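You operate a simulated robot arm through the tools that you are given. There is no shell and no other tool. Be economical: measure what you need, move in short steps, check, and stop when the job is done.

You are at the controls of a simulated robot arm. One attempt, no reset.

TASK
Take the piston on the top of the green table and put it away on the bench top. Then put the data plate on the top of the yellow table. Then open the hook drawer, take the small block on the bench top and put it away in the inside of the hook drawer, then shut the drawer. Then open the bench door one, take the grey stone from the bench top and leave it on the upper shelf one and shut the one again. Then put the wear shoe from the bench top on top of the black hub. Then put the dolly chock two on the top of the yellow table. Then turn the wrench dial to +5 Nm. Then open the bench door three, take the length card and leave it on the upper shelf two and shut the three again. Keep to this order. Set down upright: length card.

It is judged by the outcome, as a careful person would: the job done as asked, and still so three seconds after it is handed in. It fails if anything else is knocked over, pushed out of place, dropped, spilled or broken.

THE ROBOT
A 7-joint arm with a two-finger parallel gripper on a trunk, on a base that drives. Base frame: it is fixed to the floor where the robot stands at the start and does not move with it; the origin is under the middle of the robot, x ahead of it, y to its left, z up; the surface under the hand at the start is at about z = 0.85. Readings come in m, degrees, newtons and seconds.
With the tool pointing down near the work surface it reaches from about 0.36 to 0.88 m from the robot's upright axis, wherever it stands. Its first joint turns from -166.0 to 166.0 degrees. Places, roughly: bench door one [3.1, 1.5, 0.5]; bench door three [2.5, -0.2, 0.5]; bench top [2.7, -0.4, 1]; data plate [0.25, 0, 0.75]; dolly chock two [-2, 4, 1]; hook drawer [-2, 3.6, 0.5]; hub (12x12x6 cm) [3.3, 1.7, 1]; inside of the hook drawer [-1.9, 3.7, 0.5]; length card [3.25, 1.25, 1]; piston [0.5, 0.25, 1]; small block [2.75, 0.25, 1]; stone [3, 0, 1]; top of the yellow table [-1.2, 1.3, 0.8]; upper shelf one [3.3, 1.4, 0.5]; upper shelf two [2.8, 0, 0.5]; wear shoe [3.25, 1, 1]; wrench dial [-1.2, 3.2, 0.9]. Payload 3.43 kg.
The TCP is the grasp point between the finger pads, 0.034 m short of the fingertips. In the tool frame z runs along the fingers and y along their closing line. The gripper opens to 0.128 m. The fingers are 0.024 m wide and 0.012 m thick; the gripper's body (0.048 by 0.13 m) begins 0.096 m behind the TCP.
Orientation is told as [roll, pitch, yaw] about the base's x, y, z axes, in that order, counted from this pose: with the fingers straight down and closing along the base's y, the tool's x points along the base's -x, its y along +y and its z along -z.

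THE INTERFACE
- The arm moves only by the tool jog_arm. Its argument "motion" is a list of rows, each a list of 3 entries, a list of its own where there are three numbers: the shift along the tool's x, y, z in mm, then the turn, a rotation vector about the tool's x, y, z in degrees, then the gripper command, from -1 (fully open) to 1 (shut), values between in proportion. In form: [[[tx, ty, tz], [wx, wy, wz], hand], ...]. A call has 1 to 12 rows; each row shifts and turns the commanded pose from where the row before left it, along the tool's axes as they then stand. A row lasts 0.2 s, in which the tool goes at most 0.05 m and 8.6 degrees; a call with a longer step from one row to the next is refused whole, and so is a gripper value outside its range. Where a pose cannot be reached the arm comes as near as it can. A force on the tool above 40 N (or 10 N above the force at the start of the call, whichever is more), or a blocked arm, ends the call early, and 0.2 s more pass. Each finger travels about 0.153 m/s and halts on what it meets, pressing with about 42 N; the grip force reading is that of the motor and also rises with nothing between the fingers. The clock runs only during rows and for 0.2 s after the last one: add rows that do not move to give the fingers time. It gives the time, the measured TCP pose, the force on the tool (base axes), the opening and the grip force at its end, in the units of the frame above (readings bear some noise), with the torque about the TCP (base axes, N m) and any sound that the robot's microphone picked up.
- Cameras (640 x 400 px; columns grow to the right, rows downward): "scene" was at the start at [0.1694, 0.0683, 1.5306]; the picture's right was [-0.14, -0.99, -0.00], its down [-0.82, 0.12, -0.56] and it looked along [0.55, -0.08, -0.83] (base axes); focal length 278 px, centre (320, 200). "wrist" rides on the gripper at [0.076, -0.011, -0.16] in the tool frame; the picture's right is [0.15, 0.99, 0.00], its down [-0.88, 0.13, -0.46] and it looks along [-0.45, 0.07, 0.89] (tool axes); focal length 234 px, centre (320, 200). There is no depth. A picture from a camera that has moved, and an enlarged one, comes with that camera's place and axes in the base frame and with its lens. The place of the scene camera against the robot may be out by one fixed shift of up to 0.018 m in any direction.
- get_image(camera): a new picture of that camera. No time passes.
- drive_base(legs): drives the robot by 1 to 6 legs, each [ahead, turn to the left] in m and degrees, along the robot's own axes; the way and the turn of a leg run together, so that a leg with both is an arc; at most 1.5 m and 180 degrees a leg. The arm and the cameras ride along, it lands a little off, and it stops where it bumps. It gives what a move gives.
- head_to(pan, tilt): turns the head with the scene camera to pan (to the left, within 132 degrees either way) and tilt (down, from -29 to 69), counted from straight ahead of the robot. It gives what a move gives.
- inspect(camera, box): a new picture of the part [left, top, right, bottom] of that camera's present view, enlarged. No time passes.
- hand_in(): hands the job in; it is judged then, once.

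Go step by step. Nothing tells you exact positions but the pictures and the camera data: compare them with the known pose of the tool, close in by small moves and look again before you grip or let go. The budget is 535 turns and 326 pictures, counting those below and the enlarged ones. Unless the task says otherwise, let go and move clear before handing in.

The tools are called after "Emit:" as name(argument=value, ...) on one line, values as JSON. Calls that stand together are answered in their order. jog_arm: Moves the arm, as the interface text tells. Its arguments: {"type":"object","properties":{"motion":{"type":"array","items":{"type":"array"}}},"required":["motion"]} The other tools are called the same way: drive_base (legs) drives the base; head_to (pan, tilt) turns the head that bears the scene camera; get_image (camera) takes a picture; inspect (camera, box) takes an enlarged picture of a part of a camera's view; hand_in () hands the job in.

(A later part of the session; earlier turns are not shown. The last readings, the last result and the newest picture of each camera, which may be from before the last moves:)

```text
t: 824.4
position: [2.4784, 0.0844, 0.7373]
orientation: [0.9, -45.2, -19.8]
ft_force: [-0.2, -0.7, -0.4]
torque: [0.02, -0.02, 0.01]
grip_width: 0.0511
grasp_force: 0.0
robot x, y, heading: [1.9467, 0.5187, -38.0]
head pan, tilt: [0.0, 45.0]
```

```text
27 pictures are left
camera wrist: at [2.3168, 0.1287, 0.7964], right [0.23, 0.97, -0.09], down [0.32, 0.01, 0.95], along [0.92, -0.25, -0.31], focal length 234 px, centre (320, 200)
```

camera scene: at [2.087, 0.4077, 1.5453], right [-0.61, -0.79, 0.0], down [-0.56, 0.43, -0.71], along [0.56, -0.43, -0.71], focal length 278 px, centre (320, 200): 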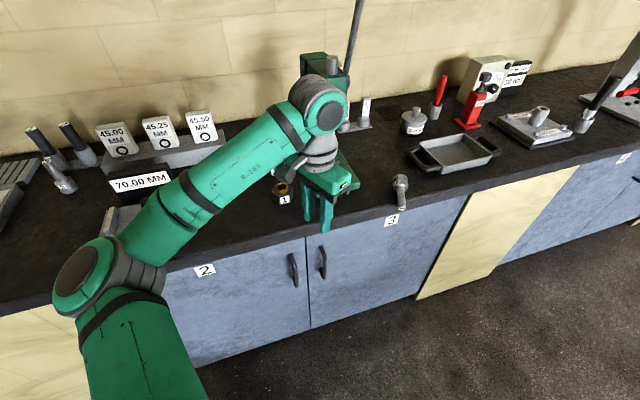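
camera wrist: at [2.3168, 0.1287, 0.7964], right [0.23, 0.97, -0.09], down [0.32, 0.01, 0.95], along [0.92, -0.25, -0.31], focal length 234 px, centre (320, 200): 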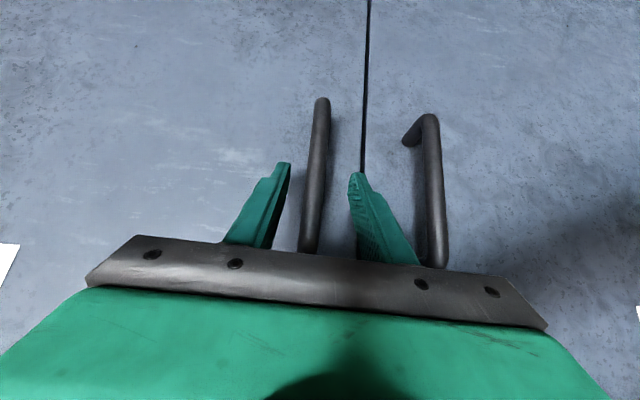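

Emit:
jog_arm(motion=[[[0, 0, 4], [0, 0, 0], 0.5], [[0, 0, 0], [0, 0, 0], 0.8], [[0, 0, 0], [0, 0, 0], 1], [[0, 0, 0], [0, 0, 0], 1], [[8.3, 0, -8.3], [-0.83, 0, -0.83], 1], [[8.3, 0, -8.3], [-0.83, 0, -0.83], 1], [[8.3, 0, -8.3], [-0.83, 0, -0.83], 1], [[8.3, 0, -8.3], [-0.83, 0, -0.83], 1], [[8.3, 0, -8.3], [-0.83, 0, -0.83], 1], [[8.3, 0, -8.3], [-0.83, 0, -0.83], 1], [[8.3, 0, -8.3], [-0.83, 0, -0.83], 1], [[8.3, 0, -8.3], [-0.83, 0, -0.83], 1]])

Emit:
jog_arm(motion=[[[8.3, 0, -8.3], [-0.83, 0, -0.83], 1], [[8.3, 0, -8.3], [-0.83, 0, -0.83], 1], [[8.3, 0, -8.3], [-0.83, 0, -0.83], 1], [[8.3, 0, -8.3], [-0.83, 0, -0.83], 1], [[8.3, 0, -8.3], [-0.83, 0, -0.83], 1], [[8.3, 0, -8.3], [-0.83, 0, -0.83], 1], [[8.3, 0, -8.3], [-0.83, 0, -0.83], 1], [[8.3, 0, -8.3], [-0.83, 0, -0.83], 1], [[8.3, 0, -8.3], [-0.83, 0, -0.83], 1], [[8.3, 0, -8.3], [-0.83, 0, -0.83], 1], [[8.3, 0, -8.3], [-0.83, 0, -0.83], 1], [[8.3, 0, -8.3], [-0.83, 0, -0.83], 1]])

```text
t: 825.7
position: [2.4618, 0.0844, 0.7337]
orientation: [0.3, -45.3, -18.3]
ft_force: [-0.3, -2.9, 0.1]
torque: [-0.59, 0.3, 0.12]
grip_width: 0.0157
grasp_force: 44.9
robot x, y, heading: [1.948, 0.521, -37.7]
head pan, tilt: [0.0, 45.0]
stopped in row 6: the force on the tool passed its limit at 43 N (the readings are from after the stop); the commanded pose is now the measured one
```

```text
t: 826.8
position: [2.4084, 0.0931, 0.7347]
orientation: [0.0, -45.4, -13.9]
ft_force: [0.4, -4.2, -2.8]
torque: [0.08, 0.11, 0.11]
grip_width: 0.0156
grasp_force: 45.3
robot x, y, heading: [1.947, 0.5203, -38.3]
head pan, tilt: [0.0, 45.0]
stopped in row 5: the force on the tool passed its limit at 43 N (the readings are from after the stop); the commanded pose is now the measured one
```

Emit:
jog_arm(motion=[[[7.7, -1.4, -7.7], [-0.8, 0, -0.8], 1], [[7.7, -1.4, -7.7], [-0.8, 0, -0.8], 1], [[7.7, -1.4, -7.7], [-0.8, 0, -0.8], 1], [[7.7, -1.4, -7.7], [-0.8, 0, -0.8], 1], [[7.7, -1.4, -7.7], [-0.8, 0, -0.8], 1], [[7.7, -1.4, -7.7], [-0.8, 0, -0.8], 1], [[7.7, -1.4, -7.7], [-0.8, 0, -0.8], 1], [[7.7, -1.4, -7.7], [-0.8, 0, -0.8], 1], [[7.7, -1.4, -7.7], [-0.8, 0, -0.8], 1], [[7.7, -1.4, -7.7], [-0.8, 0, -0.8], 1], [[7.7, -1.4, -7.7], [-0.8, 0, -0.8], 1], [[7.7, -1.4, -7.7], [-0.8, 0, -0.8], 1]])

Emit:
jog_arm(motion=[[[7.7, -1.4, -7.7], [-0.8, 0, -0.8], 1], [[7.7, -1.4, -7.7], [-0.8, 0, -0.8], 1], [[7.7, -1.4, -7.7], [-0.8, 0, -0.8], 1], [[7.7, -1.4, -7.7], [-0.8, 0, -0.8], 1], [[7.7, -1.4, -7.7], [-0.8, 0, -0.8], 1], [[7.7, -1.4, -7.7], [-0.8, 0, -0.8], 1], [[7.7, -1.4, -7.7], [-0.8, 0, -0.8], 1], [[7.7, -1.4, -7.7], [-0.8, 0, -0.8], 1], [[7.7, -1.4, -7.7], [-0.8, 0, -0.8], 1], [[7.7, -1.4, -7.7], [-0.8, 0, -0.8], 1], [[7.7, -1.4, -7.7], [-0.8, 0, -0.8], 1], [[7.7, -1.4, -7.7], [-0.8, 0, -0.8], 1]])

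```text
t: 829.4
position: [2.279, 0.0936, 0.7345]
orientation: [0.0, -45.5, -0.1]
ft_force: [1.4, -5.8, 4.5]
torque: [0.15, -0.39, -0.13]
grip_width: 0.0159
grasp_force: 45.1
robot x, y, heading: [1.9508, 0.5209, -38.1]
head pan, tilt: [0.0, 45.0]
```

```text
t: 831.3
position: [2.1893, 0.0768, 0.7355]
orientation: [0.0, -45.5, 9.3]
ft_force: [-2.6, 5.7, 8.0]
torque: [0.38, 0.59, -0.06]
grip_width: 0.0157
grasp_force: 44.9
robot x, y, heading: [1.9455, 0.5183, -37.9]
head pan, tilt: [0.0, 45.0]
stopped in row 9: the force on the tool passed its limit at 41 N (the readings are from after the stop); the commanded pose is now the measured one
```

Emit:
jog_arm(motion=[[[7.7, -1.4, -7.7], [-0.8, 0, -0.8], 1], [[7.7, -1.4, -7.7], [-0.8, 0, -0.8], 1], [[7.7, -1.4, -7.7], [-0.8, 0, -0.8], 1], [[7.7, -1.4, -7.7], [-0.8, 0, -0.8], 1], [[7.7, -1.4, -7.7], [-0.8, 0, -0.8], 1], [[7.7, -1.4, -7.7], [-0.8, 0, -0.8], 1], [[7.7, -1.4, -7.7], [-0.8, 0, -0.8], 1], [[7.7, -1.4, -7.7], [-0.8, 0, -0.8], 1], [[7.7, -1.4, -7.7], [-0.8, 0, -0.8], 1], [[7.7, -1.4, -7.7], [-0.8, 0, -0.8], 1], [[7.7, -1.4, -7.7], [-0.8, 0, -0.8], 1], [[7.7, -1.4, -7.7], [-0.8, 0, -0.8], 1]])

Emit:
jog_arm(motion=[[[7.7, -1.4, -7.7], [-0.8, 0, -0.8], 1], [[7.7, -1.4, -7.7], [-0.8, 0, -0.8], 1], [[7.7, -1.4, -7.7], [-0.8, 0, -0.8], 1], [[7.7, -1.4, -7.7], [-0.8, 0, -0.8], 1], [[7.7, -1.4, -7.7], [-0.8, 0, -0.8], 1], [[7.7, -1.4, -7.7], [-0.8, 0, -0.8], 1], [[7.7, -1.4, -7.7], [-0.8, 0, -0.8], 1], [[7.7, -1.4, -7.7], [-0.8, 0, -0.8], 1], [[7.7, -1.4, -7.7], [-0.8, 0, -0.8], 1], [[7.7, -1.4, -7.7], [-0.8, 0, -0.8], 1], [[7.7, -1.4, -7.7], [-0.8, 0, -0.8], 1], [[7.7, -1.4, -7.7], [-0.8, 0, -0.8], 1]])

Emit:
get_image(camera="scene")

```text
t: 832.4
position: [2.1589, 0.067, 0.7352]
orientation: [0.1, -45.5, 13.7]
ft_force: [-2.8, 7.8, 6.4]
torque: [-0.19, 0.26, -0.01]
grip_width: 0.0157
grasp_force: 44.8
out of reach, approached as far as the arm can: row 3, 4, 5
robot x, y, heading: [1.9467, 0.5191, -38.4]
head pan, tilt: [0.0, 45.0]
stopped in row 5: the force on the tool passed its limit at 44 N (the readings are from after the stop); the commanded pose is now the measured one
```

```text
t: 833.4
position: [2.1217, 0.0544, 0.7346]
orientation: [0.3, -45.5, 17.8]
ft_force: [-4.2, 9.6, 7.0]
torque: [-0.65, 0.34, -0.01]
grip_width: 0.0158
grasp_force: 44.9
robot x, y, heading: [1.9466, 0.5226, -38.2]
head pan, tilt: [0.0, 45.0]
stopped in row 4: the force on the tool passed its limit at 42 N (the readings are from after the stop); the commanded pose is now the measured one
```

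```text
26 pictures are left
camera scene: at [2.0865, 0.4077, 1.5454], right [-0.62, -0.79, 0.0], down [-0.56, 0.44, -0.71], along [0.56, -0.44, -0.71], focal length 278 px, centre (320, 200)
```

scene: 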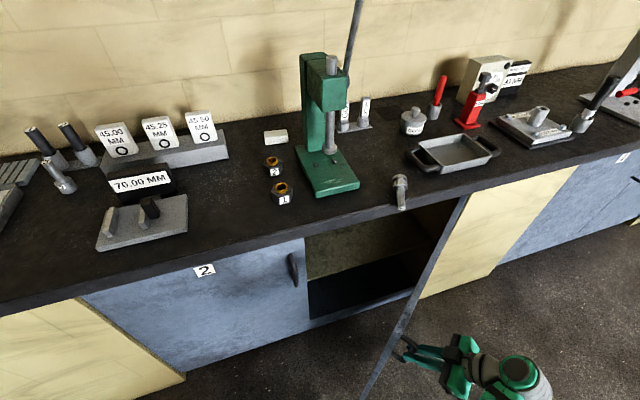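

Door three is open about 40°, enough for my approach line. I'll release and lift the hand over the door back to my side.

Emit:
jog_arm(motion=[[[0, 0, 0], [0, 0, 0], 0.5], [[0, 0, 0], [0, 0, 0], 0.2], [[0, 0, -15], [0, 0, 0], 0.2], [[0, 0, -25], [0, 0, 0], 0.2], [[0, 0, -25], [0, 0, 0], 0.2], [[-28, 0, -28], [0, 0, 0], 0.2], [[-28, 0, -28], [0, 0, 0], 0.2], [[-28, 0, -28], [0, 0, 0], 0.2], [[-28, 0, -28], [0, 0, 0], 0.2], [[-28, 0, -28], [0, 0, 0], 0.2], [[-28, 0, -28], [0, 0, 0], 0.2], [[-28, 0, -28], [0, 0, 0], 0.2]])

Emit:
jog_arm(motion=[[[-28, 0, -28], [0, 0, 0], 0.2], [[-20, 0, -20], [0, 0, 0], 0.2], [[0, 0, 0], [0, 7.5, 0], 0.2], [[0, 0, 0], [0, 7.5, 0], 0.2], [[0, 0, 0], [0, 7.5, 0], 0.2], [[0, 0, 0], [0, 7.5, 0], 0.2], [[0, 0, 0], [0, 7.5, 0], 0.2], [[0, 0, 0], [0, 7.5, 0], 0.2], [[0, 0, 0], [0, 0, 0], 0.2]])

Emit:
get_image(camera="scene")

```text
t: 836.0
position: [2.0751, 0.0366, 1.0583]
orientation: [0.3, -45.6, 17.8]
ft_force: [0.8, -0.1, -0.6]
torque: [0.05, 0.02, 0.0]
grip_width: 0.0513
grasp_force: 0.1
robot x, y, heading: [1.9486, 0.5184, -37.7]
head pan, tilt: [0.0, 45.0]
```

```text
t: 838.0
position: [2.0751, 0.0355, 1.1241]
orientation: [0.2, -0.5, 18.1]
ft_force: [-0.1, 0.7, 0.9]
torque: [-0.02, 0.02, -0.03]
grip_width: 0.051
grasp_force: 0.0
robot x, y, heading: [1.9453, 0.5188, -38.3]
head pan, tilt: [0.0, 45.0]
```

```text
25 pictures are left
camera scene: at [2.0866, 0.4073, 1.5453], right [-0.62, -0.79, 0.0], down [-0.56, 0.44, -0.71], along [0.56, -0.44, -0.71], focal length 278 px, centre (320, 200)
```

scene: 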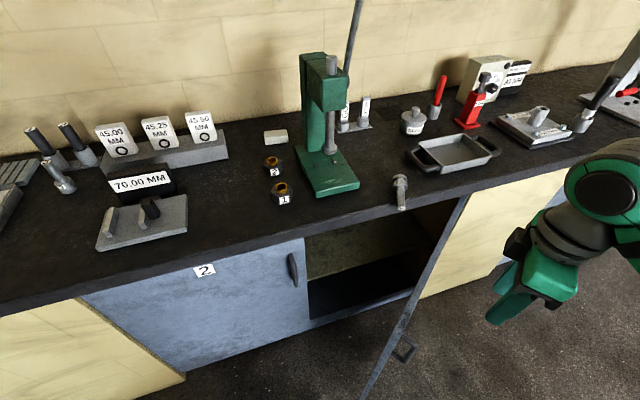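

The arm is now elbow-right. I'll use this to push the door further open from its inner side.

Emit:
jog_arm(motion=[[[-34, -25.5, 0], [0, 0, 0], 1], [[-34, -25.5, 0], [0, 0, 0], 1], [[-34, -25.5, 0], [0, 0, 0], 1], [[-34, -25.5, 0], [0, 0, 0], 1], [[0, 0, 40], [0, 0, 0], 1], [[0, 0, 40], [0, 0, 0], 1], [[0, 0, 40], [0, 0, 0], 1], [[0, 0, 40], [0, 0, 0], 1], [[0, 0, 40], [0, 0, 0], 1], [[0, 0, 40], [0, 0, 0], 1], [[0, 0, 20], [0, 0, 0], 1], [[0, 0, 0], [0, 0, 0], 1]])

Emit:
jog_arm(motion=[[[20, -1.7, 0], [0, 0, 0], 1], [[20, -1.7, 0], [0, 0, 0], 1], [[20, -1.7, 0], [0, 0, 0], 1], [[20, -1.7, 0], [0, 0, 0], 1], [[20, -4, 0], [0, 0, 0], 1], [[20, -4, 0], [0, 0, 0], 1], [[20, -6, 0], [0, 0, 0], 1], [[20, -6, 0], [0, 0, 0], 1], [[19, -8, 0], [0, 0, 0], 1], [[19, -8, 0], [0, 0, 0], 1], [[18, -10, 0], [0, 0, 0], 1], [[0, 0, 0], [0, 0, 0], 1]])

Emit:
get_image(camera="scene")

```text
t: 840.6
position: [2.2375, -0.0178, 0.8641]
orientation: [0.3, -0.6, 18.0]
ft_force: [-0.4, 0.5, -0.1]
torque: [0.0, -0.03, 0.02]
grip_width: 0.0
grasp_force: 33.0
robot x, y, heading: [1.9454, 0.5177, -38.0]
head pan, tilt: [0.0, 45.0]
```

```text
t: 843.2
position: [2.047, -0.1338, 0.8642]
orientation: [0.2, -0.4, 18.0]
ft_force: [-0.3, 0.6, 1.3]
torque: [-0.01, -0.02, 0.01]
grip_width: 0.0001
grasp_force: 32.6
robot x, y, heading: [1.9481, 0.5177, -37.9]
head pan, tilt: [0.0, 45.0]
```

```text
24 pictures are left
camera scene: at [2.0866, 0.4073, 1.5453], right [-0.62, -0.79, 0.0], down [-0.56, 0.44, -0.71], along [0.56, -0.44, -0.71], focal length 278 px, centre (320, 200)
```

scene: 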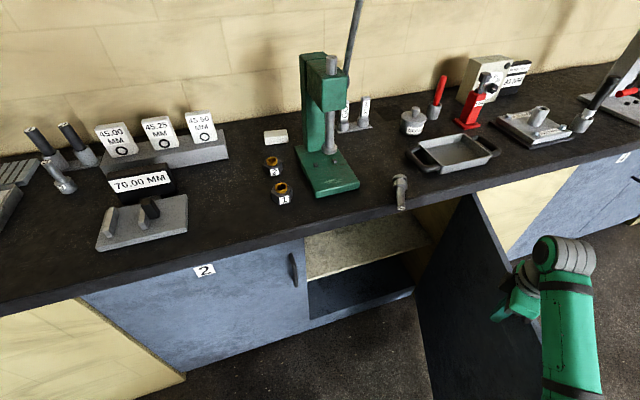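

The door is wide open and the shelf is clear. I'll raise the hand, and go fetch the length card at about (3.272, 1.246) with the tool pitched 45°.

Emit:
jog_arm(motion=[[[-20, 5, -20], [0, 0, 0], 1], [[0, 10, -40], [0, 0, 0], 1], [[0, 10, -40], [0, 0, 0], 1], [[0, 10, -45], [0, 0, 0], 1], [[0, 10, -45], [0, 0, 0], 1], [[0, 20, -40], [0, 0, 0], 1], [[-30, 30, 0], [0, 0, 0], 0], [[-30, 30, 0], [0, 0, 0], 0], [[-30, 30, 0], [0, 0, 0], -0.6], [[0, 0, 0], [0, 0, 0], -0.8]])

Emit:
drive_base(legs=[[-0.15, 0], [0, 95], [1.02, 0], [0, -76]])

Emit:
get_image(camera="wrist")

```text
t: 845.4
position: [2.1027, 0.0464, 1.0942]
orientation: [0.1, -0.5, 17.9]
ft_force: [-0.4, -0.3, -0.2]
torque: [0.0, -0.04, -0.02]
grip_width: 0.1151
grasp_force: 0.0
robot x, y, heading: [1.9473, 0.515, -38.2]
head pan, tilt: [0.0, 45.0]
```

```text
t: 859.9
position: [2.6888, 1.0724, 1.0944]
orientation: [0.2, -0.5, 36.7]
ft_force: [-0.2, -0.3, -0.3]
torque: [0.0, -0.01, 0.0]
grip_width: 0.1149
grasp_force: 0.0
robot x, y, heading: [2.3918, 1.4706, -19.5]
head pan, tilt: [0.0, 45.0]
```

```text
23 pictures are left
camera wrist: at [2.634, 1.017, 1.253], right [-0.71, 0.71, 0.0], down [0.63, 0.63, 0.46], along [0.33, 0.33, -0.89], focal length 234 px, centre (320, 200)
```

wrist: 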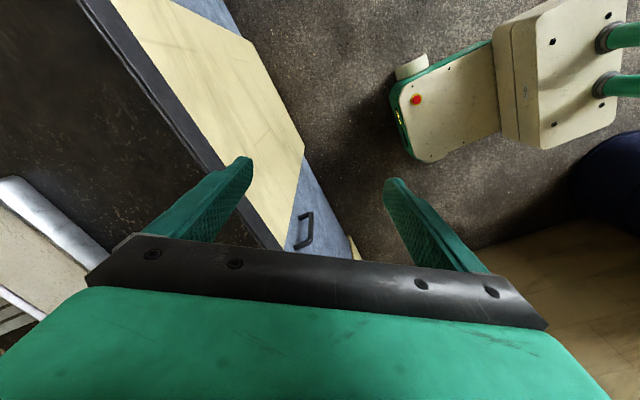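

Emit:
jog_arm(motion=[[[0, 0, -30], [0, 0, 0], -0.8], [[0, 0, -30], [0, 0, 8.1], -0.8], [[0, 0, 0], [0, 0, 8.2], -0.8], [[0, 0, 0], [0, 0, 8.2], -0.8], [[0, 0, 0], [0, 0, 8.2], -0.8], [[0, 0, 0], [0, 0, 8.2], -0.8], [[0, 0, 0], [0, 0, 8.2], -0.8], [[0, 0, 0], [0, 0, 8.1], -0.8], [[0, 0, 0], [0, -7.5, 0], -0.8], [[0, 0, 0], [0, -7.5, 0], -0.8], [[0, 0, 0], [0, -7.5, 0], -0.8], [[0, 0, 0], [0, -7.5, 0], -0.8]])

Emit:
jog_arm(motion=[[[0, 20, 0], [0, -7.5, 0], -0.8], [[0, 20, 0], [0, -7.5, 0], -0.8], [[-23, 32, 23], [0, 0, 0], -0.8], [[-23, 32, 23], [0, 0, 0], -0.8], [[-23, 32, 23], [0, 0, 0], -0.8], [[-23, 32, 23], [0, 0, 0], -0.8], [[-23, 32, 23], [0, 0, 0], -0.8], [[-23, 32, 23], [0, 0, 0], -0.8], [[-23, 32, 23], [0, 0, 0], -0.8], [[-23, 32, 23], [0, 0, 0], -0.8], [[-23, 32, 23], [0, 0, 0], -0.8], [[-23, 32, 23], [0, 0, 0], -0.8]])

Emit:
get_image(camera="wrist")

```text
t: 862.5
position: [2.6891, 1.0712, 1.1531]
orientation: [0.6, -30.2, -20.9]
ft_force: [-0.6, -0.1, -0.2]
torque: [0.01, 0.0, 0.03]
grip_width: 0.1153
grasp_force: 0.0
robot x, y, heading: [2.3945, 1.47, -19.3]
head pan, tilt: [0.0, 45.0]
```

```text
t: 865.1
position: [3.1229, 1.2889, 1.1592]
orientation: [0.8, -45.0, -21.0]
ft_force: [-0.6, -0.2, 0.0]
torque: [0.0, 0.0, 0.05]
grip_width: 0.1152
grasp_force: 0.1
out of reach, approached as far as the arm can: row 2
robot x, y, heading: [2.397, 1.4712, -19.3]
head pan, tilt: [0.0, 45.0]
```

```text
22 pictures are left
camera wrist: at [2.9628, 1.337, 1.2189], right [0.25, 0.96, -0.09], down [0.32, 0.01, 0.95], along [0.91, -0.27, -0.31], focal length 234 px, centre (320, 200)
```

wrist: 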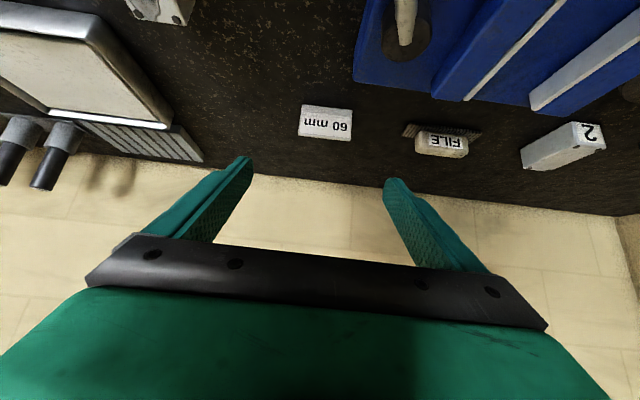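

Emit:
jog_arm(motion=[[[0, 5, 40], [0, 0, 0], -0.8], [[0, 5, 40], [0, 0, 0], -0.8], [[4, 0, 40], [0, 0, 0], -0.8], [[4, 0, 40], [0, 0, 0], -0.8], [[0, 0, 30], [0, 0, 0], -0.8], [[0, 0, 0], [0, 0, 0], -0.8]])

Emit:
get_image(camera="wrist")

Emit:
get_image(camera="scene")

```text
t: 866.5
position: [3.2472, 1.2533, 1.0193]
orientation: [0.8, -45.0, -21.1]
ft_force: [0.4, -0.2, 0.2]
torque: [-0.02, -0.01, -0.03]
grip_width: 0.1152
grasp_force: 0.1
robot x, y, heading: [2.3926, 1.4684, -19.4]
head pan, tilt: [0.0, 45.0]
```

```text
21 pictures are left
camera wrist: at [3.0866, 1.3011, 1.0793], right [0.25, 0.96, -0.09], down [0.32, 0.01, 0.95], along [0.91, -0.27, -0.31], focal length 234 px, centre (320, 200)
```

wrist: 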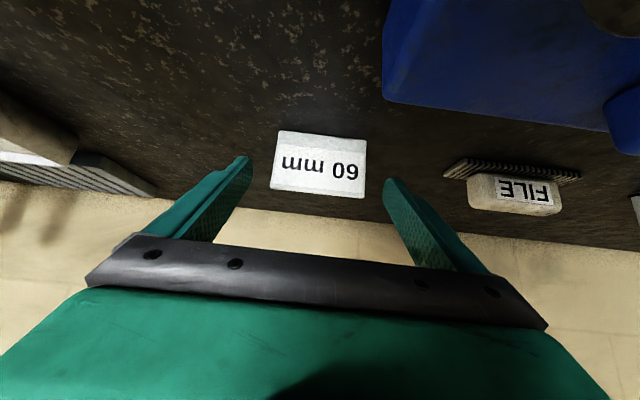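

```text
20 pictures are left
camera scene: at [2.5594, 1.4118, 1.5453], right [-0.33, -0.94, 0.0], down [-0.67, 0.23, -0.71], along [0.67, -0.23, -0.71], focal length 278 px, centre (320, 200)
```

scene: 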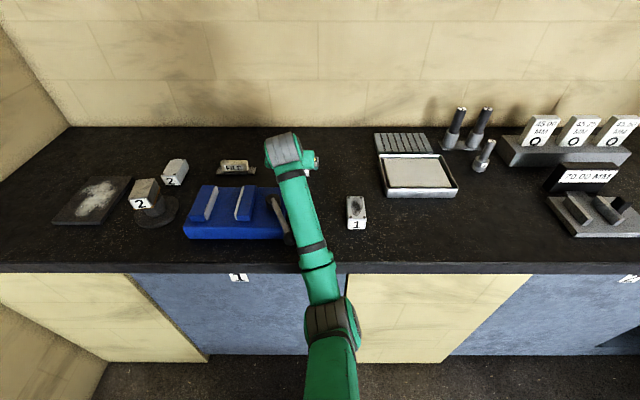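

The forearm passes very near the blue fixture's lever ball. I'll withdraw and come in from further right.

Emit:
jog_arm(motion=[[[0, 0, -40], [0, 0, 0], -0.8], [[0, 0, -40], [0, 0, 0], -0.8], [[0, 0, -40], [0, 0, 0], -0.8], [[0, 0, -40], [0, 0, 0], -0.8], [[-10, 0, -30], [0, 0, 0], -0.8], [[20, -20, -20], [0, 0, 0], -0.8], [[0, 0, 0], [0, 0, 0], -0.8]])

Emit:
drive_base(legs=[[-0.35, 0], [0, -50], [0.42, 0], [0, 68]])

Emit:
get_image(camera="scene")

```text
t: 868.1
position: [3.0941, 1.2881, 1.1604]
orientation: [0.8, -45.0, -21.1]
ft_force: [0.2, 1.3, -0.1]
torque: [-0.03, -0.02, 0.01]
grip_width: 0.1149
grasp_force: 0.0
robot x, y, heading: [2.3884, 1.4685, -19.2]
head pan, tilt: [0.0, 45.0]
```

```text
t: 878.4
position: [2.936, 1.2432, 1.1614]
orientation: [0.8, -45.2, -2.7]
ft_force: [0.3, 0.6, 0.6]
torque: [0.02, -0.01, 0.02]
grip_width: 0.1153
grasp_force: 0.1
robot x, y, heading: [2.2126, 1.1961, -0.9]
head pan, tilt: [0.0, 45.0]
```

```text
19 pictures are left
camera scene: at [2.3897, 1.1945, 1.5453], right [-0.02, -1.0, 0.0], down [-0.71, 0.01, -0.71], along [0.71, -0.01, -0.71], focal length 278 px, centre (320, 200)
```

scene: 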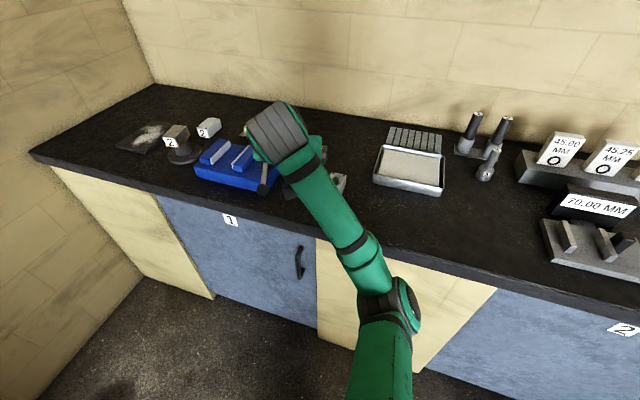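

Emit:
drive_base(legs=[[0.17, 0]])

Emit:
jog_arm(motion=[[[0, 0, -10], [4.24, 0, 4.24], -0.8], [[0, 0, -10], [4.24, 0, 4.24], -0.8], [[0, 0, 0], [4.24, 0, 4.24], -0.8], [[0, 0, 0], [0, 0, 0], -0.8]])

Emit:
get_image(camera="wrist")

```text
t: 879.9
position: [3.1068, 1.2401, 1.1608]
orientation: [0.7, -45.1, -2.8]
ft_force: [0.7, -0.3, 0.4]
torque: [-0.02, -0.01, -0.01]
grip_width: 0.1154
grasp_force: 0.0
robot x, y, heading: [2.3793, 1.1922, -0.9]
head pan, tilt: [0.0, 45.0]
```

```text
t: 880.9
position: [3.0919, 1.241, 1.175]
orientation: [0.8, -44.8, -20.9]
ft_force: [0.3, -0.1, -0.4]
torque: [0.05, -0.02, 0.03]
grip_width: 0.1152
grasp_force: 0.1
robot x, y, heading: [2.3832, 1.1947, -1.0]
head pan, tilt: [0.0, 45.0]
```

```text
18 pictures are left
camera wrist: at [2.9316, 1.2881, 1.2356], right [0.25, 0.96, -0.09], down [0.33, 0.01, 0.95], along [0.91, -0.26, -0.31], focal length 234 px, centre (320, 200)
```

wrist: 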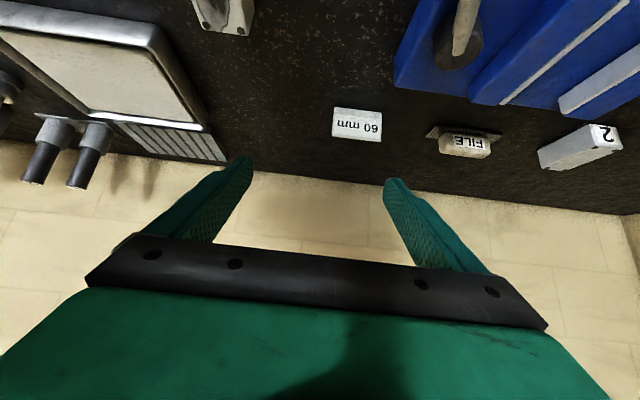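

Emit:
jog_arm(motion=[[[0, 34, 0], [0, 0, 0], -0.8], [[0, 33, 0], [0, 0, 0], -0.8], [[2, 0, 40], [0, 0, 0], -0.8], [[2, 0, 40], [0, 0, 0], -0.8], [[2, 0, 40], [0, 0, 0], -0.8], [[2, 0, 40], [0, 0, 0], -0.8], [[2, 0, 40], [0, 0, 0], -0.8], [[0, 0, 20], [0, 0, 0], -0.8], [[0, 0, 0], [0, 0, 0], -0.8]])

Emit:
get_image(camera="wrist")

```text
t: 882.9
position: [3.2572, 1.2547, 1.0121]
orientation: [0.8, -45.0, -20.7]
ft_force: [-1.1, -0.8, 0.5]
torque: [0.02, 0.01, 0.04]
grip_width: 0.1153
grasp_force: 0.1
robot x, y, heading: [2.3842, 1.1932, -1.0]
head pan, tilt: [0.0, 45.0]
```

```text
17 pictures are left
camera wrist: at [3.0948, 1.3013, 1.0722], right [0.24, 0.97, -0.09], down [0.33, 0.01, 0.95], along [0.91, -0.26, -0.31], focal length 234 px, centre (320, 200)
```

wrist: 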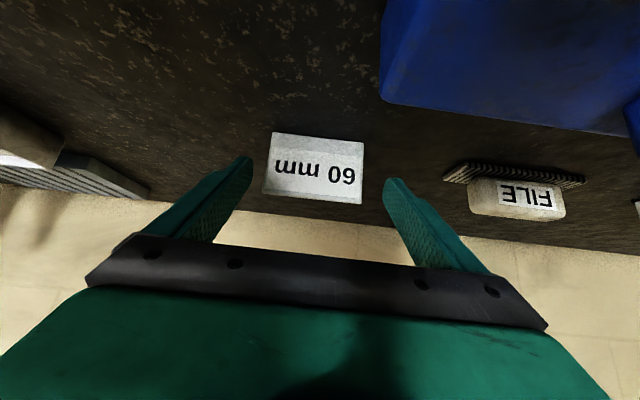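

Emit:
jog_arm(motion=[[[0, -5, 12], [0, 0, 0], -0.8], [[0, 0, 12], [0, 0, 0], -0.8], [[0, 0, 9], [0, 0, 0], -0.8], [[0, 0, 0], [0, 0, 0], -0.5], [[0, 0, 0], [0, 0, 0], -0.3], [[0, 0, 0], [0, 0, 0], 0], [[0, 0, 0], [0, 0, 0], 0.3], [[0, 0, 0], [0, 0, 0], 0.6]])

Emit:
get_image(camera="wrist")

```text
t: 884.7
position: [3.2743, 1.242, 0.9904]
orientation: [0.8, -44.9, -20.6]
ft_force: [-0.1, 1.2, 1.6]
torque: [0.0, -0.03, 0.01]
grip_width: 0.0839
grasp_force: 41.9
robot x, y, heading: [2.3813, 1.1918, -0.8]
head pan, tilt: [0.0, 45.0]
```

```text
16 pictures are left
camera wrist: at [3.1144, 1.2889, 1.0495], right [0.24, 0.97, -0.09], down [0.32, 0.01, 0.95], along [0.91, -0.26, -0.31], focal length 234 px, centre (320, 200)
```

wrist: 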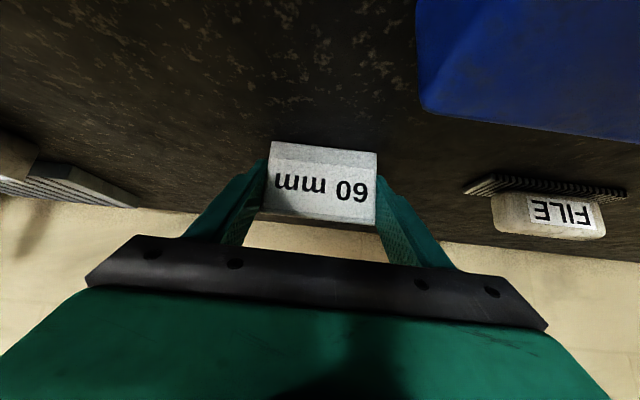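

Card gripped by its edges. Lifting straight up and pulling back.

Emit:
jog_arm(motion=[[[-10, 0, -10], [0, 0, 0], 1], [[-25, 0, -25], [0, 0, 0], 1], [[-28, 0, -28], [0, 0, 0], 1], [[-28, 0, -28], [0, 0, 0], 1], [[-28, 0, -28], [0, 0, 0], 1], [[25, 0, -25], [0, 0, 0], 1], [[28, 0, -28], [0, 0, 0], 1], [[28, 0, -28], [0, 0, 0], 1], [[28, 0, -28], [0, 0, 0], 1], [[28, 0, -28], [0, 0, 0], 1], [[0, 0, 0], [0, 0, 0], 1]])

Emit:
get_image(camera="wrist")

```text
t: 887.1
position: [3.0925, 1.3067, 1.1583]
orientation: [0.8, -44.9, -20.8]
ft_force: [0.4, -0.6, -0.4]
torque: [0.02, -0.01, -0.02]
grip_width: 0.0835
grasp_force: 41.9
robot x, y, heading: [2.3812, 1.1915, -0.9]
head pan, tilt: [0.0, 45.0]
```

```text
15 pictures are left
camera wrist: at [2.9318, 1.3536, 1.2174], right [0.24, 0.96, -0.09], down [0.33, 0.01, 0.95], along [0.91, -0.26, -0.31], focal length 234 px, centre (320, 200)
```

wrist: 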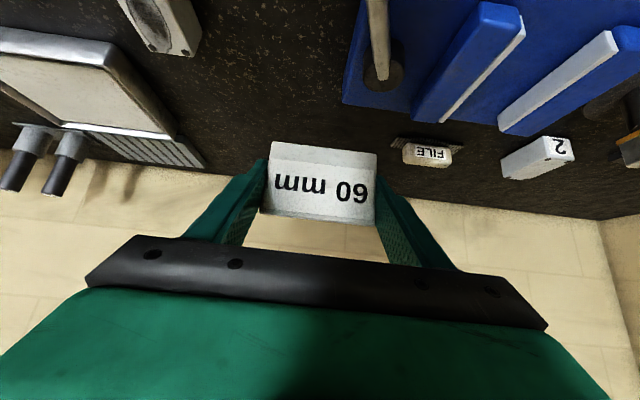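

The card is held upright. Now I'll drive to the open cabinet at door three.

Emit:
drive_base(legs=[[-0.6, 0], [0, -101.6], [0.55, 0], [0, 69], [0.4, 0]])

Emit:
get_image(camera="scene")

```text
t: 903.6
position: [2.6531, 0.1637, 1.1579]
orientation: [0.8, -44.9, -53.1]
ft_force: [0.7, 0.7, -0.6]
torque: [-0.02, 0.04, -0.01]
grip_width: 0.0836
grasp_force: 42.2
robot x, y, heading: [1.9894, 0.4439, -33.5]
head pan, tilt: [0.0, 45.0]
```

```text
14 pictures are left
camera scene: at [2.1383, 0.3465, 1.5453], right [-0.55, -0.83, 0.0], down [-0.59, 0.39, -0.71], along [0.59, -0.39, -0.71], focal length 278 px, centre (320, 200)
```

scene: 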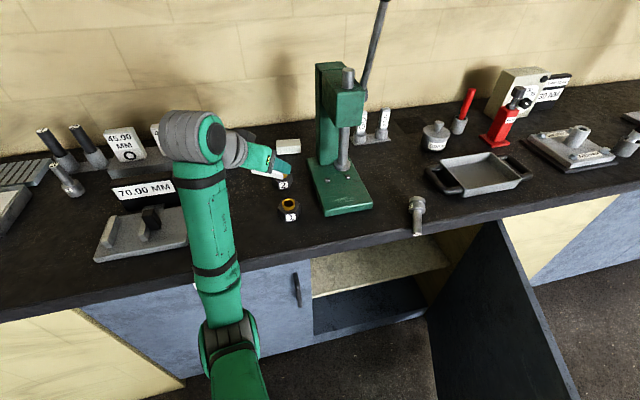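

Emit:
jog_arm(motion=[[[20, 0, -20], [-5.75, 0, -5.75], 1], [[20, 0, -20], [-5.75, 0, -5.75], 1], [[0, 0, 0], [-5.75, 0, -5.75], 1], [[0, 0, 0], [-5.75, 0, -5.75], 1], [[25, -27, -25], [0, 0, 0], 1], [[25, -27, -25], [0, 0, 0], 1], [[25, -27, -25], [0, 0, 0], 1], [[25, -27, -25], [0, 0, 0], 1], [[0, 0, 0], [0, 0, 0], 1]])

```text
t: 905.6
position: [2.4448, 0.1513, 1.1572]
orientation: [0.8, -45.2, -20.5]
ft_force: [0.4, -0.4, 0.3]
torque: [0.01, -0.01, -0.02]
grip_width: 0.0839
grasp_force: 42.2
robot x, y, heading: [1.9914, 0.4474, -33.3]
head pan, tilt: [0.0, 45.0]
```

Emit:
jog_arm(motion=[[[20, -27, -20], [0, 0, 0], 1], [[0, -27, 0], [0, 0, 0], 1], [[31, 0, 31], [0, 0, 0], 1], [[31, 0, 31], [0, 0, 0], 1], [[31, 0, 31], [0, 0, 0], 1], [[31, 0, 31], [0, 0, 0], 1], [[31, 0, 31], [0, 0, 0], 1], [[31, 0, 31], [0, 0, 0], 1], [[31, 0, 31], [0, 0, 0], 1], [[31, 0, 31], [0, 0, 0], 1], [[31, 0, 31], [0, 0, 0], 1], [[0, 0, 0], [0, 0, 0], 1]])

Emit:
jog_arm(motion=[[[31, 0, 31], [0, 0, 0], 1], [[31, 0, 31], [0, 0, 0], 1], [[25, 0, 25], [0, 0, 0], 1], [[0, 0, 0], [0, 0, 0], 1]])

Emit:
get_image(camera="wrist")

```text
t: 908.2
position: [2.4077, 0.1088, 0.7621]
orientation: [0.8, -45.3, -20.5]
ft_force: [0.4, -1.1, -0.5]
torque: [-0.02, 0.01, -0.02]
grip_width: 0.0837
grasp_force: 42.3
out of reach, approached as far as the arm can: row 1
robot x, y, heading: [1.9893, 0.4456, -33.3]
head pan, tilt: [0.0, 45.0]
```

```text
t: 909.2
position: [2.4092, 0.1123, 0.6405]
orientation: [0.8, -45.1, -20.5]
ft_force: [-0.9, -0.1, 0.7]
torque: [-0.01, -0.02, 0.01]
grip_width: 0.0835
grasp_force: 42.3
robot x, y, heading: [1.9872, 0.4456, -33.3]
head pan, tilt: [0.0, 45.0]
```

```text
13 pictures are left
camera wrist: at [2.2474, 0.1577, 0.6989], right [0.24, 0.97, -0.1], down [0.32, 0.01, 0.95], along [0.92, -0.26, -0.31], focal length 234 px, centre (320, 200)
```

wrist: 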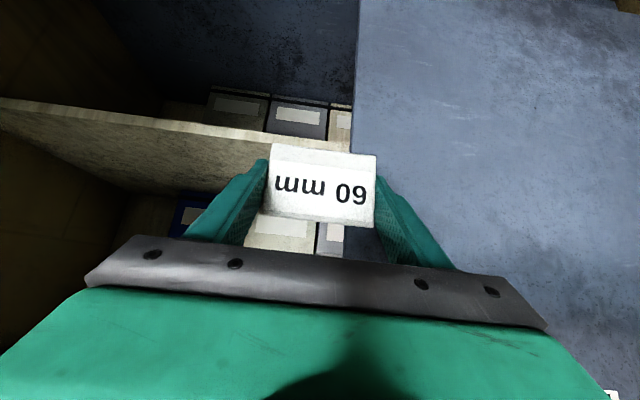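

Door two's edge is just to the right of my line, so I'll shift 50 mm toward the opening and bring the base a bit closer.

Emit:
jog_arm(motion=[[[0, -25, 0], [0, 0, 0], 1], [[0, -25, 0], [0, 0, 0], 1], [[14, 0, 14], [0, 0, 0], 1], [[14, 0, 14], [0, 0, 0], 1], [[0, 0, 0], [0, 0, 0], 1]])

Emit:
drive_base(legs=[[0.1, 0]])

Emit:
get_image(camera="wrist")

```text
t: 910.4
position: [2.3919, 0.0647, 0.5998]
orientation: [0.9, -45.3, -20.4]
ft_force: [-0.1, -0.2, 0.0]
torque: [0.01, 0.0, 0.0]
grip_width: 0.0835
grasp_force: 42.4
robot x, y, heading: [1.9904, 0.4448, -33.2]
head pan, tilt: [0.0, 45.0]
```

```text
t: 911.5
position: [2.4768, 0.0082, 0.5995]
orientation: [0.8, -45.2, -20.5]
ft_force: [-0.1, -0.5, 0.6]
torque: [-0.02, 0.01, -0.03]
grip_width: 0.0836
grasp_force: 41.9
robot x, y, heading: [2.0767, 0.3914, -33.3]
head pan, tilt: [0.0, 45.0]
```

```text
12 pictures are left
camera wrist: at [2.3151, 0.0552, 0.6586], right [0.24, 0.97, -0.09], down [0.32, 0.01, 0.95], along [0.92, -0.26, -0.31], focal length 234 px, centre (320, 200)
```

wrist: 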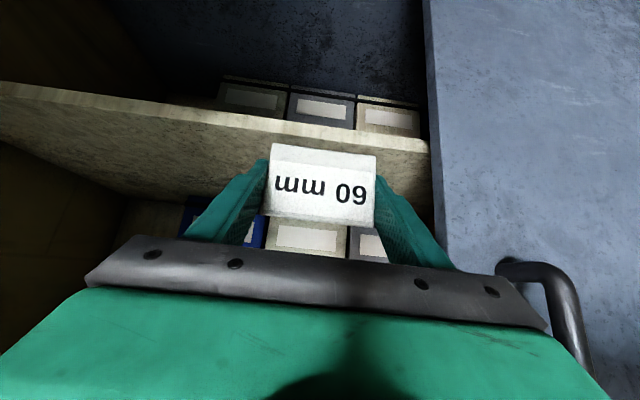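

Emit:
jog_arm(motion=[[[-17.7, 0, 17.7], [0, 0, 0], 1], [[-17.7, 0, 17.7], [0, 0, 0], 1], [[-17.7, 0, 17.7], [0, 0, 0], 1], [[-17.7, 0, 17.7], [0, 0, 0], 1], [[-17.7, 0, 17.7], [0, 0, 0], 1], [[-17.7, 0, 17.7], [0, 0, 0], 1], [[-11, 0, 11], [0, 0, 0], 1], [[0, 0, 0], [0, 0, 0], 1]])

Emit:
get_image(camera="wrist")

```text
t: 913.3
position: [2.6319, -0.0465, 0.6011]
orientation: [0.8, -45.3, -20.4]
ft_force: [0.1, -0.1, 0.5]
torque: [-0.02, -0.02, -0.01]
grip_width: 0.0838
grasp_force: 41.8
robot x, y, heading: [2.0723, 0.3901, -33.4]
head pan, tilt: [0.0, 45.0]
```

```text
11 pictures are left
camera wrist: at [2.4707, -0.0009, 0.6595], right [0.24, 0.97, -0.09], down [0.32, 0.01, 0.95], along [0.92, -0.26, -0.31], focal length 234 px, centre (320, 200)
```

wrist: 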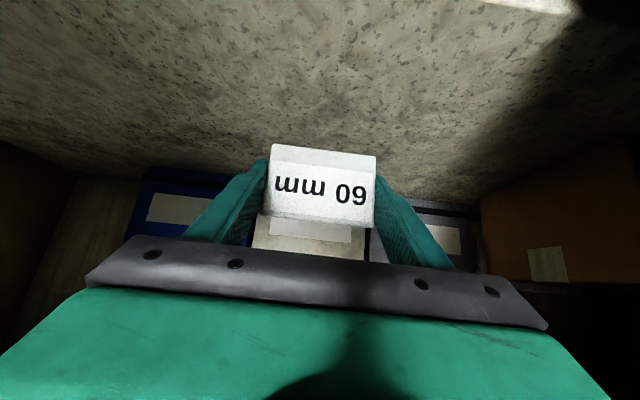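

Emit:
jog_arm(motion=[[[12, 0, 12], [0, 0, 0], 1], [[10, 0, 10], [0, 0, 0], 1], [[6, 0, 6], [0, 0, 0], 1], [[4, 0, 4], [0, 0, 0], 1], [[3, 0, 3], [0, 0, 0], 1], [[3, 0, 3], [0, 0, 0], 1], [[3, 0, 3], [0, 0, 0], 1], [[3, 0, 3], [0, 0, 0], 1], [[3, 0, 3], [0, 0, 0], 1], [[0, 0, 0], [0, 0, 0], 1]])

```text
t: 915.5
position: [2.635, -0.0482, 0.5365]
orientation: [0.6, -45.8, -20.5]
ft_force: [-3.7, 0.1, 35.5]
torque: [-0.52, 0.22, 0.04]
grip_width: 0.0837
grasp_force: 41.9
robot x, y, heading: [2.0755, 0.3893, -33.3]
head pan, tilt: [0.0, 45.0]
```

Contact with the shelf. Easing off slightly and opening the fingers.

Emit:
jog_arm(motion=[[[-2.5, 0, -2.5], [0, 0, 0], 1], [[0, 0, 0], [0, 0, 0], 0.6], [[0, 0, 0], [0, 0, 0], -0.4], [[0, 0, 0], [0, 0, 0], -0.6], [[0, 0, 0], [0, 0, 0], -0.7], [[0, 0, -10], [0, 0, 0], -0.7], [[0, 0, -20], [0, 0, 0], -0.7]])

Emit:
get_image(camera="wrist")

```text
t: 917.1
position: [2.6126, -0.0404, 0.559]
orientation: [0.8, -45.3, -20.6]
ft_force: [0.0, 0.3, -0.1]
torque: [0.0, -0.02, -0.02]
grip_width: 0.1087
grasp_force: 0.0
robot x, y, heading: [2.0773, 0.3916, -33.4]
head pan, tilt: [0.0, 45.0]
```

```text
10 pictures are left
camera wrist: at [2.4511, 0.0061, 0.6177], right [0.24, 0.97, -0.09], down [0.32, 0.01, 0.95], along [0.92, -0.26, -0.31], focal length 234 px, centre (320, 200)
```

wrist: 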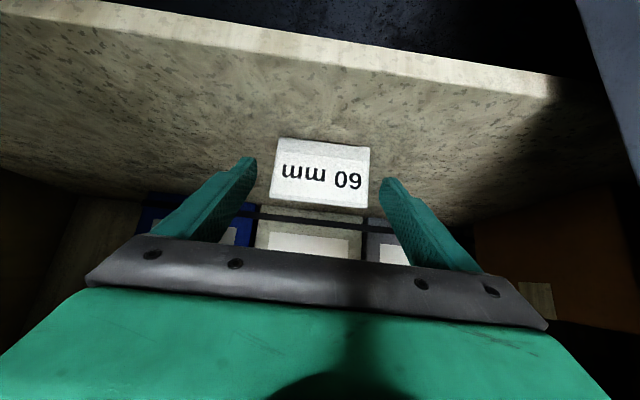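

The card stands upright on the upper shelf. Withdrawing.

Emit:
jog_arm(motion=[[[0, 0, -30], [0, 0, 0], -0.7], [[0, 0, -30], [0, 0, 0], -0.7], [[20, 0, -20], [0, 0, 0], -0.7], [[22, 0, -22], [0, 0, 0], -0.7], [[22, 0, -22], [0, 0, 0], -0.7], [[22, 0, -22], [0, 0, 0], 0], [[22, 0, -22], [0, 0, 0], 0.5], [[22, 0, -22], [0, 0, 0], 1], [[15, 0, -15], [0, 0, 0], 1], [[0, 0, 0], [0, 0, 0], 1]])

Emit:
jog_arm(motion=[[[-28, 0, -28], [0, 0, 0], 1], [[-28, 0, -28], [0, 0, 0], 1], [[-28, 0, -28], [0, 0, 0], 1], [[-28, 0, -28], [0, 0, 0], 1], [[-28, 0, -28], [0, 0, 0], 1], [[-28, 0, -28], [0, 0, 0], 1], [[-28, 0, -28], [0, 0, 0], 1], [[-28, 0, -28], [0, 0, 0], 1], [[-28, 0, -28], [0, 0, 0], 1], [[-28, 0, -28], [0, 0, 0], 1], [[-28, 0, -28], [0, 0, 0], 1], [[0, 0, 0], [0, 0, 0], 1]])

Emit:
get_image(camera="scene")

```text
t: 919.3
position: [2.3799, 0.0439, 0.5994]
orientation: [0.6, -45.3, -20.4]
ft_force: [0.7, 0.9, -0.6]
torque: [-0.03, -0.01, -0.01]
grip_width: 0.0002
grasp_force: 33.1
robot x, y, heading: [2.0757, 0.3893, -33.5]
head pan, tilt: [0.0, 45.0]
```

```text
t: 922.1
position: [2.4245, 0.0326, 0.9974]
orientation: [0.9, -45.2, -15.1]
ft_force: [-0.1, -0.5, -0.1]
torque: [0.02, -0.06, 0.05]
grip_width: 0.0
grasp_force: 33.3
out of reach, approached as far as the arm can: row 8, 9, 10, 11
robot x, y, heading: [2.0775, 0.388, -33.3]
head pan, tilt: [0.0, 45.0]
stopped in row 12: the arm was blocked; the commanded pose is now the measured one
```

```text
9 pictures are left
camera scene: at [2.2222, 0.2908, 1.5453], right [-0.55, -0.84, 0.0], down [-0.59, 0.39, -0.71], along [0.59, -0.39, -0.71], focal length 278 px, centre (320, 200)
```

scene: 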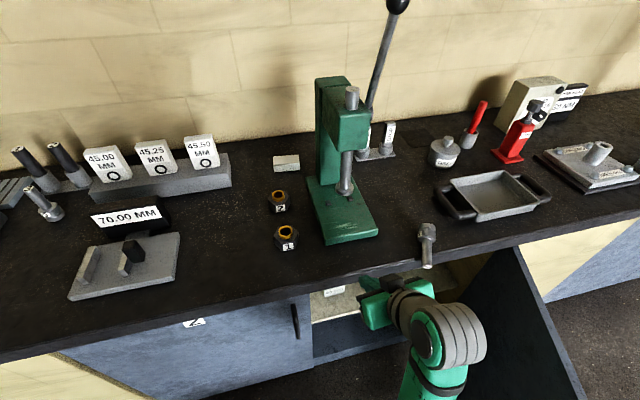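

Now to close door three. I'll lower the closed hand, back out, drive around to the outer side of the door and push it shut by driving.

Emit:
jog_arm(motion=[[[31, 0, 31], [0, 0, 0], 1], [[31, 0, 31], [0, 0, 0], 1], [[31, 0, 31], [0, 0, 0], 1], [[31, 0, 31], [0, 0, 0], 1], [[31, 0, 31], [0, 0, 0], 1], [[10, 0, 10], [0, 0, 0], 1], [[0, 0, 0], [0, 0, 0], 1]])

Emit:
drive_base(legs=[[-0.65, 0], [0, -65], [1.2, 0], [0, 110]])

Emit:
get_image(camera="scene")

```text
t: 923.7
position: [2.4241, 0.0346, 0.762]
orientation: [0.8, -45.3, -15.2]
ft_force: [-0.6, 0.7, -0.3]
torque: [0.0, -0.02, -0.03]
grip_width: 0.0003
grasp_force: 33.1
robot x, y, heading: [2.0724, 0.3878, -33.2]
head pan, tilt: [0.0, 45.0]
```

```text
t: 941.3
position: [1.8655, -0.4348, 0.7626]
orientation: [0.9, -45.3, 29.4]
ft_force: [-0.1, -0.9, 0.1]
torque: [0.03, -0.02, 0.0]
grip_width: 0.0
grasp_force: 32.8
robot x, y, heading: [1.3658, -0.4268, 11.3]
head pan, tilt: [0.0, 45.0]
```

```text
8 pictures are left
camera scene: at [1.5409, -0.387, 1.5453], right [0.2, -0.98, 0.0], down [-0.69, -0.14, -0.71], along [0.69, 0.14, -0.71], focal length 278 px, centre (320, 200)
```

scene: 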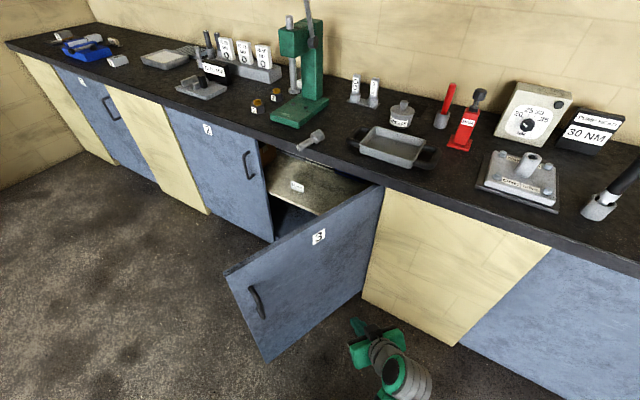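

The card is visibly standing on the shelf. Pushing the door round by driving.

Emit:
drive_base(legs=[[0, 24], [0.4, 0]])

Emit:
drive_base(legs=[[0, -25], [0.22, 0]])

Emit:
get_image(camera="scene")

```text
t: 945.2
position: [2.1547, 0.0013, 0.7627]
orientation: [0.9, -45.2, 53.4]
ft_force: [0.1, 0.1, -0.2]
torque: [-0.02, 0.02, 0.0]
grip_width: 0.0
grasp_force: 33.5
robot x, y, heading: [1.6969, -0.1961, 35.2]
head pan, tilt: [0.0, 45.0]
```

```text
t: 948.3
position: [2.4102, -0.1734, 0.7629]
orientation: [0.9, -45.3, 28.2]
ft_force: [0.7, 0.3, -0.4]
torque: [0.04, 0.01, 0.0]
grip_width: 0.0
grasp_force: 32.9
robot x, y, heading: [1.9076, -0.1559, 10.1]
head pan, tilt: [0.0, 45.0]
```

```text
7 pictures are left
camera scene: at [2.0879, -0.1189, 1.5453], right [0.18, -0.98, 0.0], down [-0.7, -0.12, -0.71], along [0.7, 0.12, -0.71], focal length 278 px, centre (320, 200)
```

scene: 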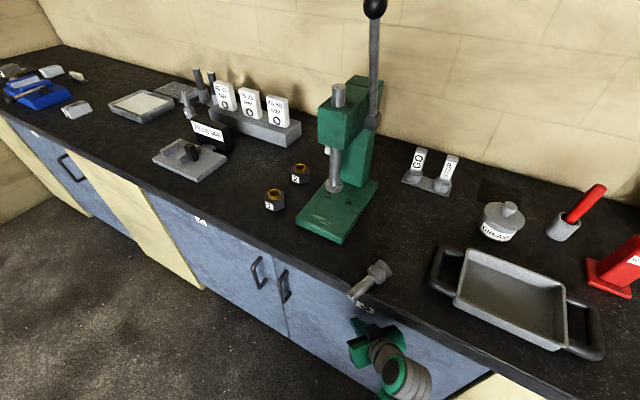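

Emit:
drive_base(legs=[[0.04, 0]])

Emit:
inspect(camera="scene", box=[200, 200, 400, 360])

```text
t: 949.1
position: [2.4179, -0.1705, 0.7632]
orientation: [1.2, -44.8, 28.1]
ft_force: [-9.2, 0.9, 5.0]
torque: [0.06, -0.01, 0.05]
grip_width: 0.0
grasp_force: 33.2
robot x, y, heading: [1.9256, -0.154, 10.3]
head pan, tilt: [0.0, 45.0]
stopped in leg 1: the force on the tool passed its limit at 108 N (the readings are from after the stop); the commanded pose is now the measured one
```

```text
2.50 times, centred on (300, 280) of scene
camera zoom: at [2.0997, -0.1166, 1.5453], right [0.18, -0.98, 0.0], down [-0.7, -0.12, -0.71], along [0.7, 0.12, -0.71], focal length 695 px, centre (370, 0)
```

zoom: 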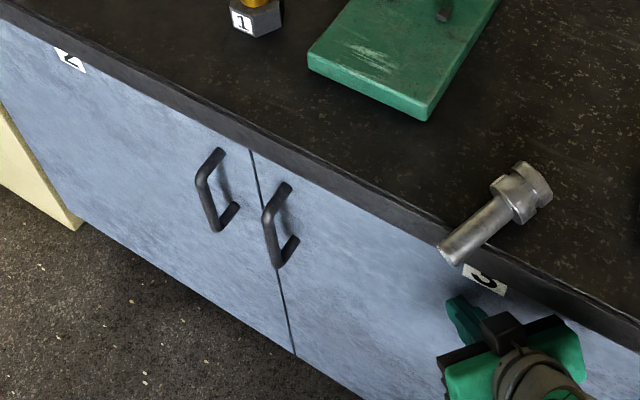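

Door three is shut. But I notice the piston I put on the bench is now lying on its side by the edge (probably brushed by the upper arm while I fetched the stone). I'll stand it up again. First I back off and raise the hand.

Emit:
drive_base(legs=[[-0.17, 0]])

Emit:
jog_arm(motion=[[[-28, 0, -28], [0, 0, 0], 1], [[-28, 0, -28], [0, 0, 0], 1], [[-28, 0, -28], [0, 0, 0], 1], [[-28, 0, -28], [0, 0, 0], 1], [[-28, 0, -28], [0, 0, 0], 1], [[-28, 0, -28], [0, 0, 0], 1], [[-28, 0, -28], [0, 0, 0], 1], [[-28, 0, -28], [0, 0, 0], 1], [[-28, 0, -28], [0, 0, 0], 1], [[-28, 0, -28], [0, 0, 0], 1], [[0, 0, 0], [0, 0, 0], 1]])

Emit:
jog_arm(motion=[[[0, 0, 0], [0, 7.5, 0], 1], [[0, 0, 0], [0, 7.5, 0], 1], [[0, 0, 0], [0, 7.5, 0], 1], [[0, 0, 0], [0, 7.5, 0], 1], [[0, 0, 0], [0, 7.5, 0], 1], [[0, 0, 0], [0, 7.5, 0], 1], [[0, 0, 0], [0, 0, 0], 1]])

```text
t: 950.6
position: [2.2529, -0.2018, 0.7627]
orientation: [1.2, -44.7, 28.2]
ft_force: [-0.1, 0.4, 0.4]
torque: [-0.02, 0.0, 0.01]
grip_width: 0.0002
grasp_force: 32.7
robot x, y, heading: [1.7591, -0.1826, 10.2]
head pan, tilt: [0.0, 45.0]
```

```text
t: 953.0
position: [2.2601, -0.2064, 1.1578]
orientation: [1.2, -44.7, 28.1]
ft_force: [0.3, 0.1, -0.2]
torque: [0.01, 0.0, 0.0]
grip_width: 0.0003
grasp_force: 32.7
out of reach, approached as far as the arm can: row 7
robot x, y, heading: [1.7601, -0.1868, 10.2]
head pan, tilt: [0.0, 45.0]
```

```text
t: 954.6
position: [2.2605, -0.2069, 1.1585]
orientation: [0.9, 0.3, 29.1]
ft_force: [0.3, -0.2, 0.4]
torque: [-0.03, 0.01, 0.01]
grip_width: 0.0
grasp_force: 33.2
robot x, y, heading: [1.7578, -0.1825, 10.3]
head pan, tilt: [0.0, 45.0]
```

Emit:
jog_arm(motion=[[[0, 0, 0], [0, 0, -8], 0], [[0, 0, 0], [0, 0, -8], 0], [[0, 0, 0], [0, 0, -8], 0], [[0, 0, 0], [0, 0, -8], 0], [[0, 0, 0], [0, 0, -8], 0], [[0, 0, 0], [0, 0, -8], 0], [[0, 0, 0], [0, 0, -8], 0], [[0, 0, 0], [0, 0, -8], 0], [[0, 0, 0], [0, 0, -8], 0], [[0, 0, 0], [0, 0, -8], 0], [[0, 0, 0], [0, 0, -8], 0], [[0, 0, 0], [0, 0, -8], 0]])

Emit:
jog_arm(motion=[[[0, 0, 0], [0, 0, -8], 0], [[0, 0, 0], [0, 0, -7], 0], [[0, 0, 0], [0, 0, 0], 0]])

```text
t: 957.2
position: [2.26, -0.2071, 1.1577]
orientation: [0.2, -0.8, 125.1]
ft_force: [-0.6, -0.9, -0.2]
torque: [0.01, 0.0, 0.0]
grip_width: 0.0642
grasp_force: 0.1
robot x, y, heading: [1.757, -0.1821, 10.2]
head pan, tilt: [0.0, 45.0]
```

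```text
t: 958.0
position: [2.2602, -0.2072, 1.1588]
orientation: [0.0, -0.9, 140.1]
ft_force: [0.3, 0.9, 0.1]
torque: [0.0, 0.01, 0.02]
grip_width: 0.0638
grasp_force: 0.0
robot x, y, heading: [1.7561, -0.1825, 10.5]
head pan, tilt: [0.0, 45.0]
```

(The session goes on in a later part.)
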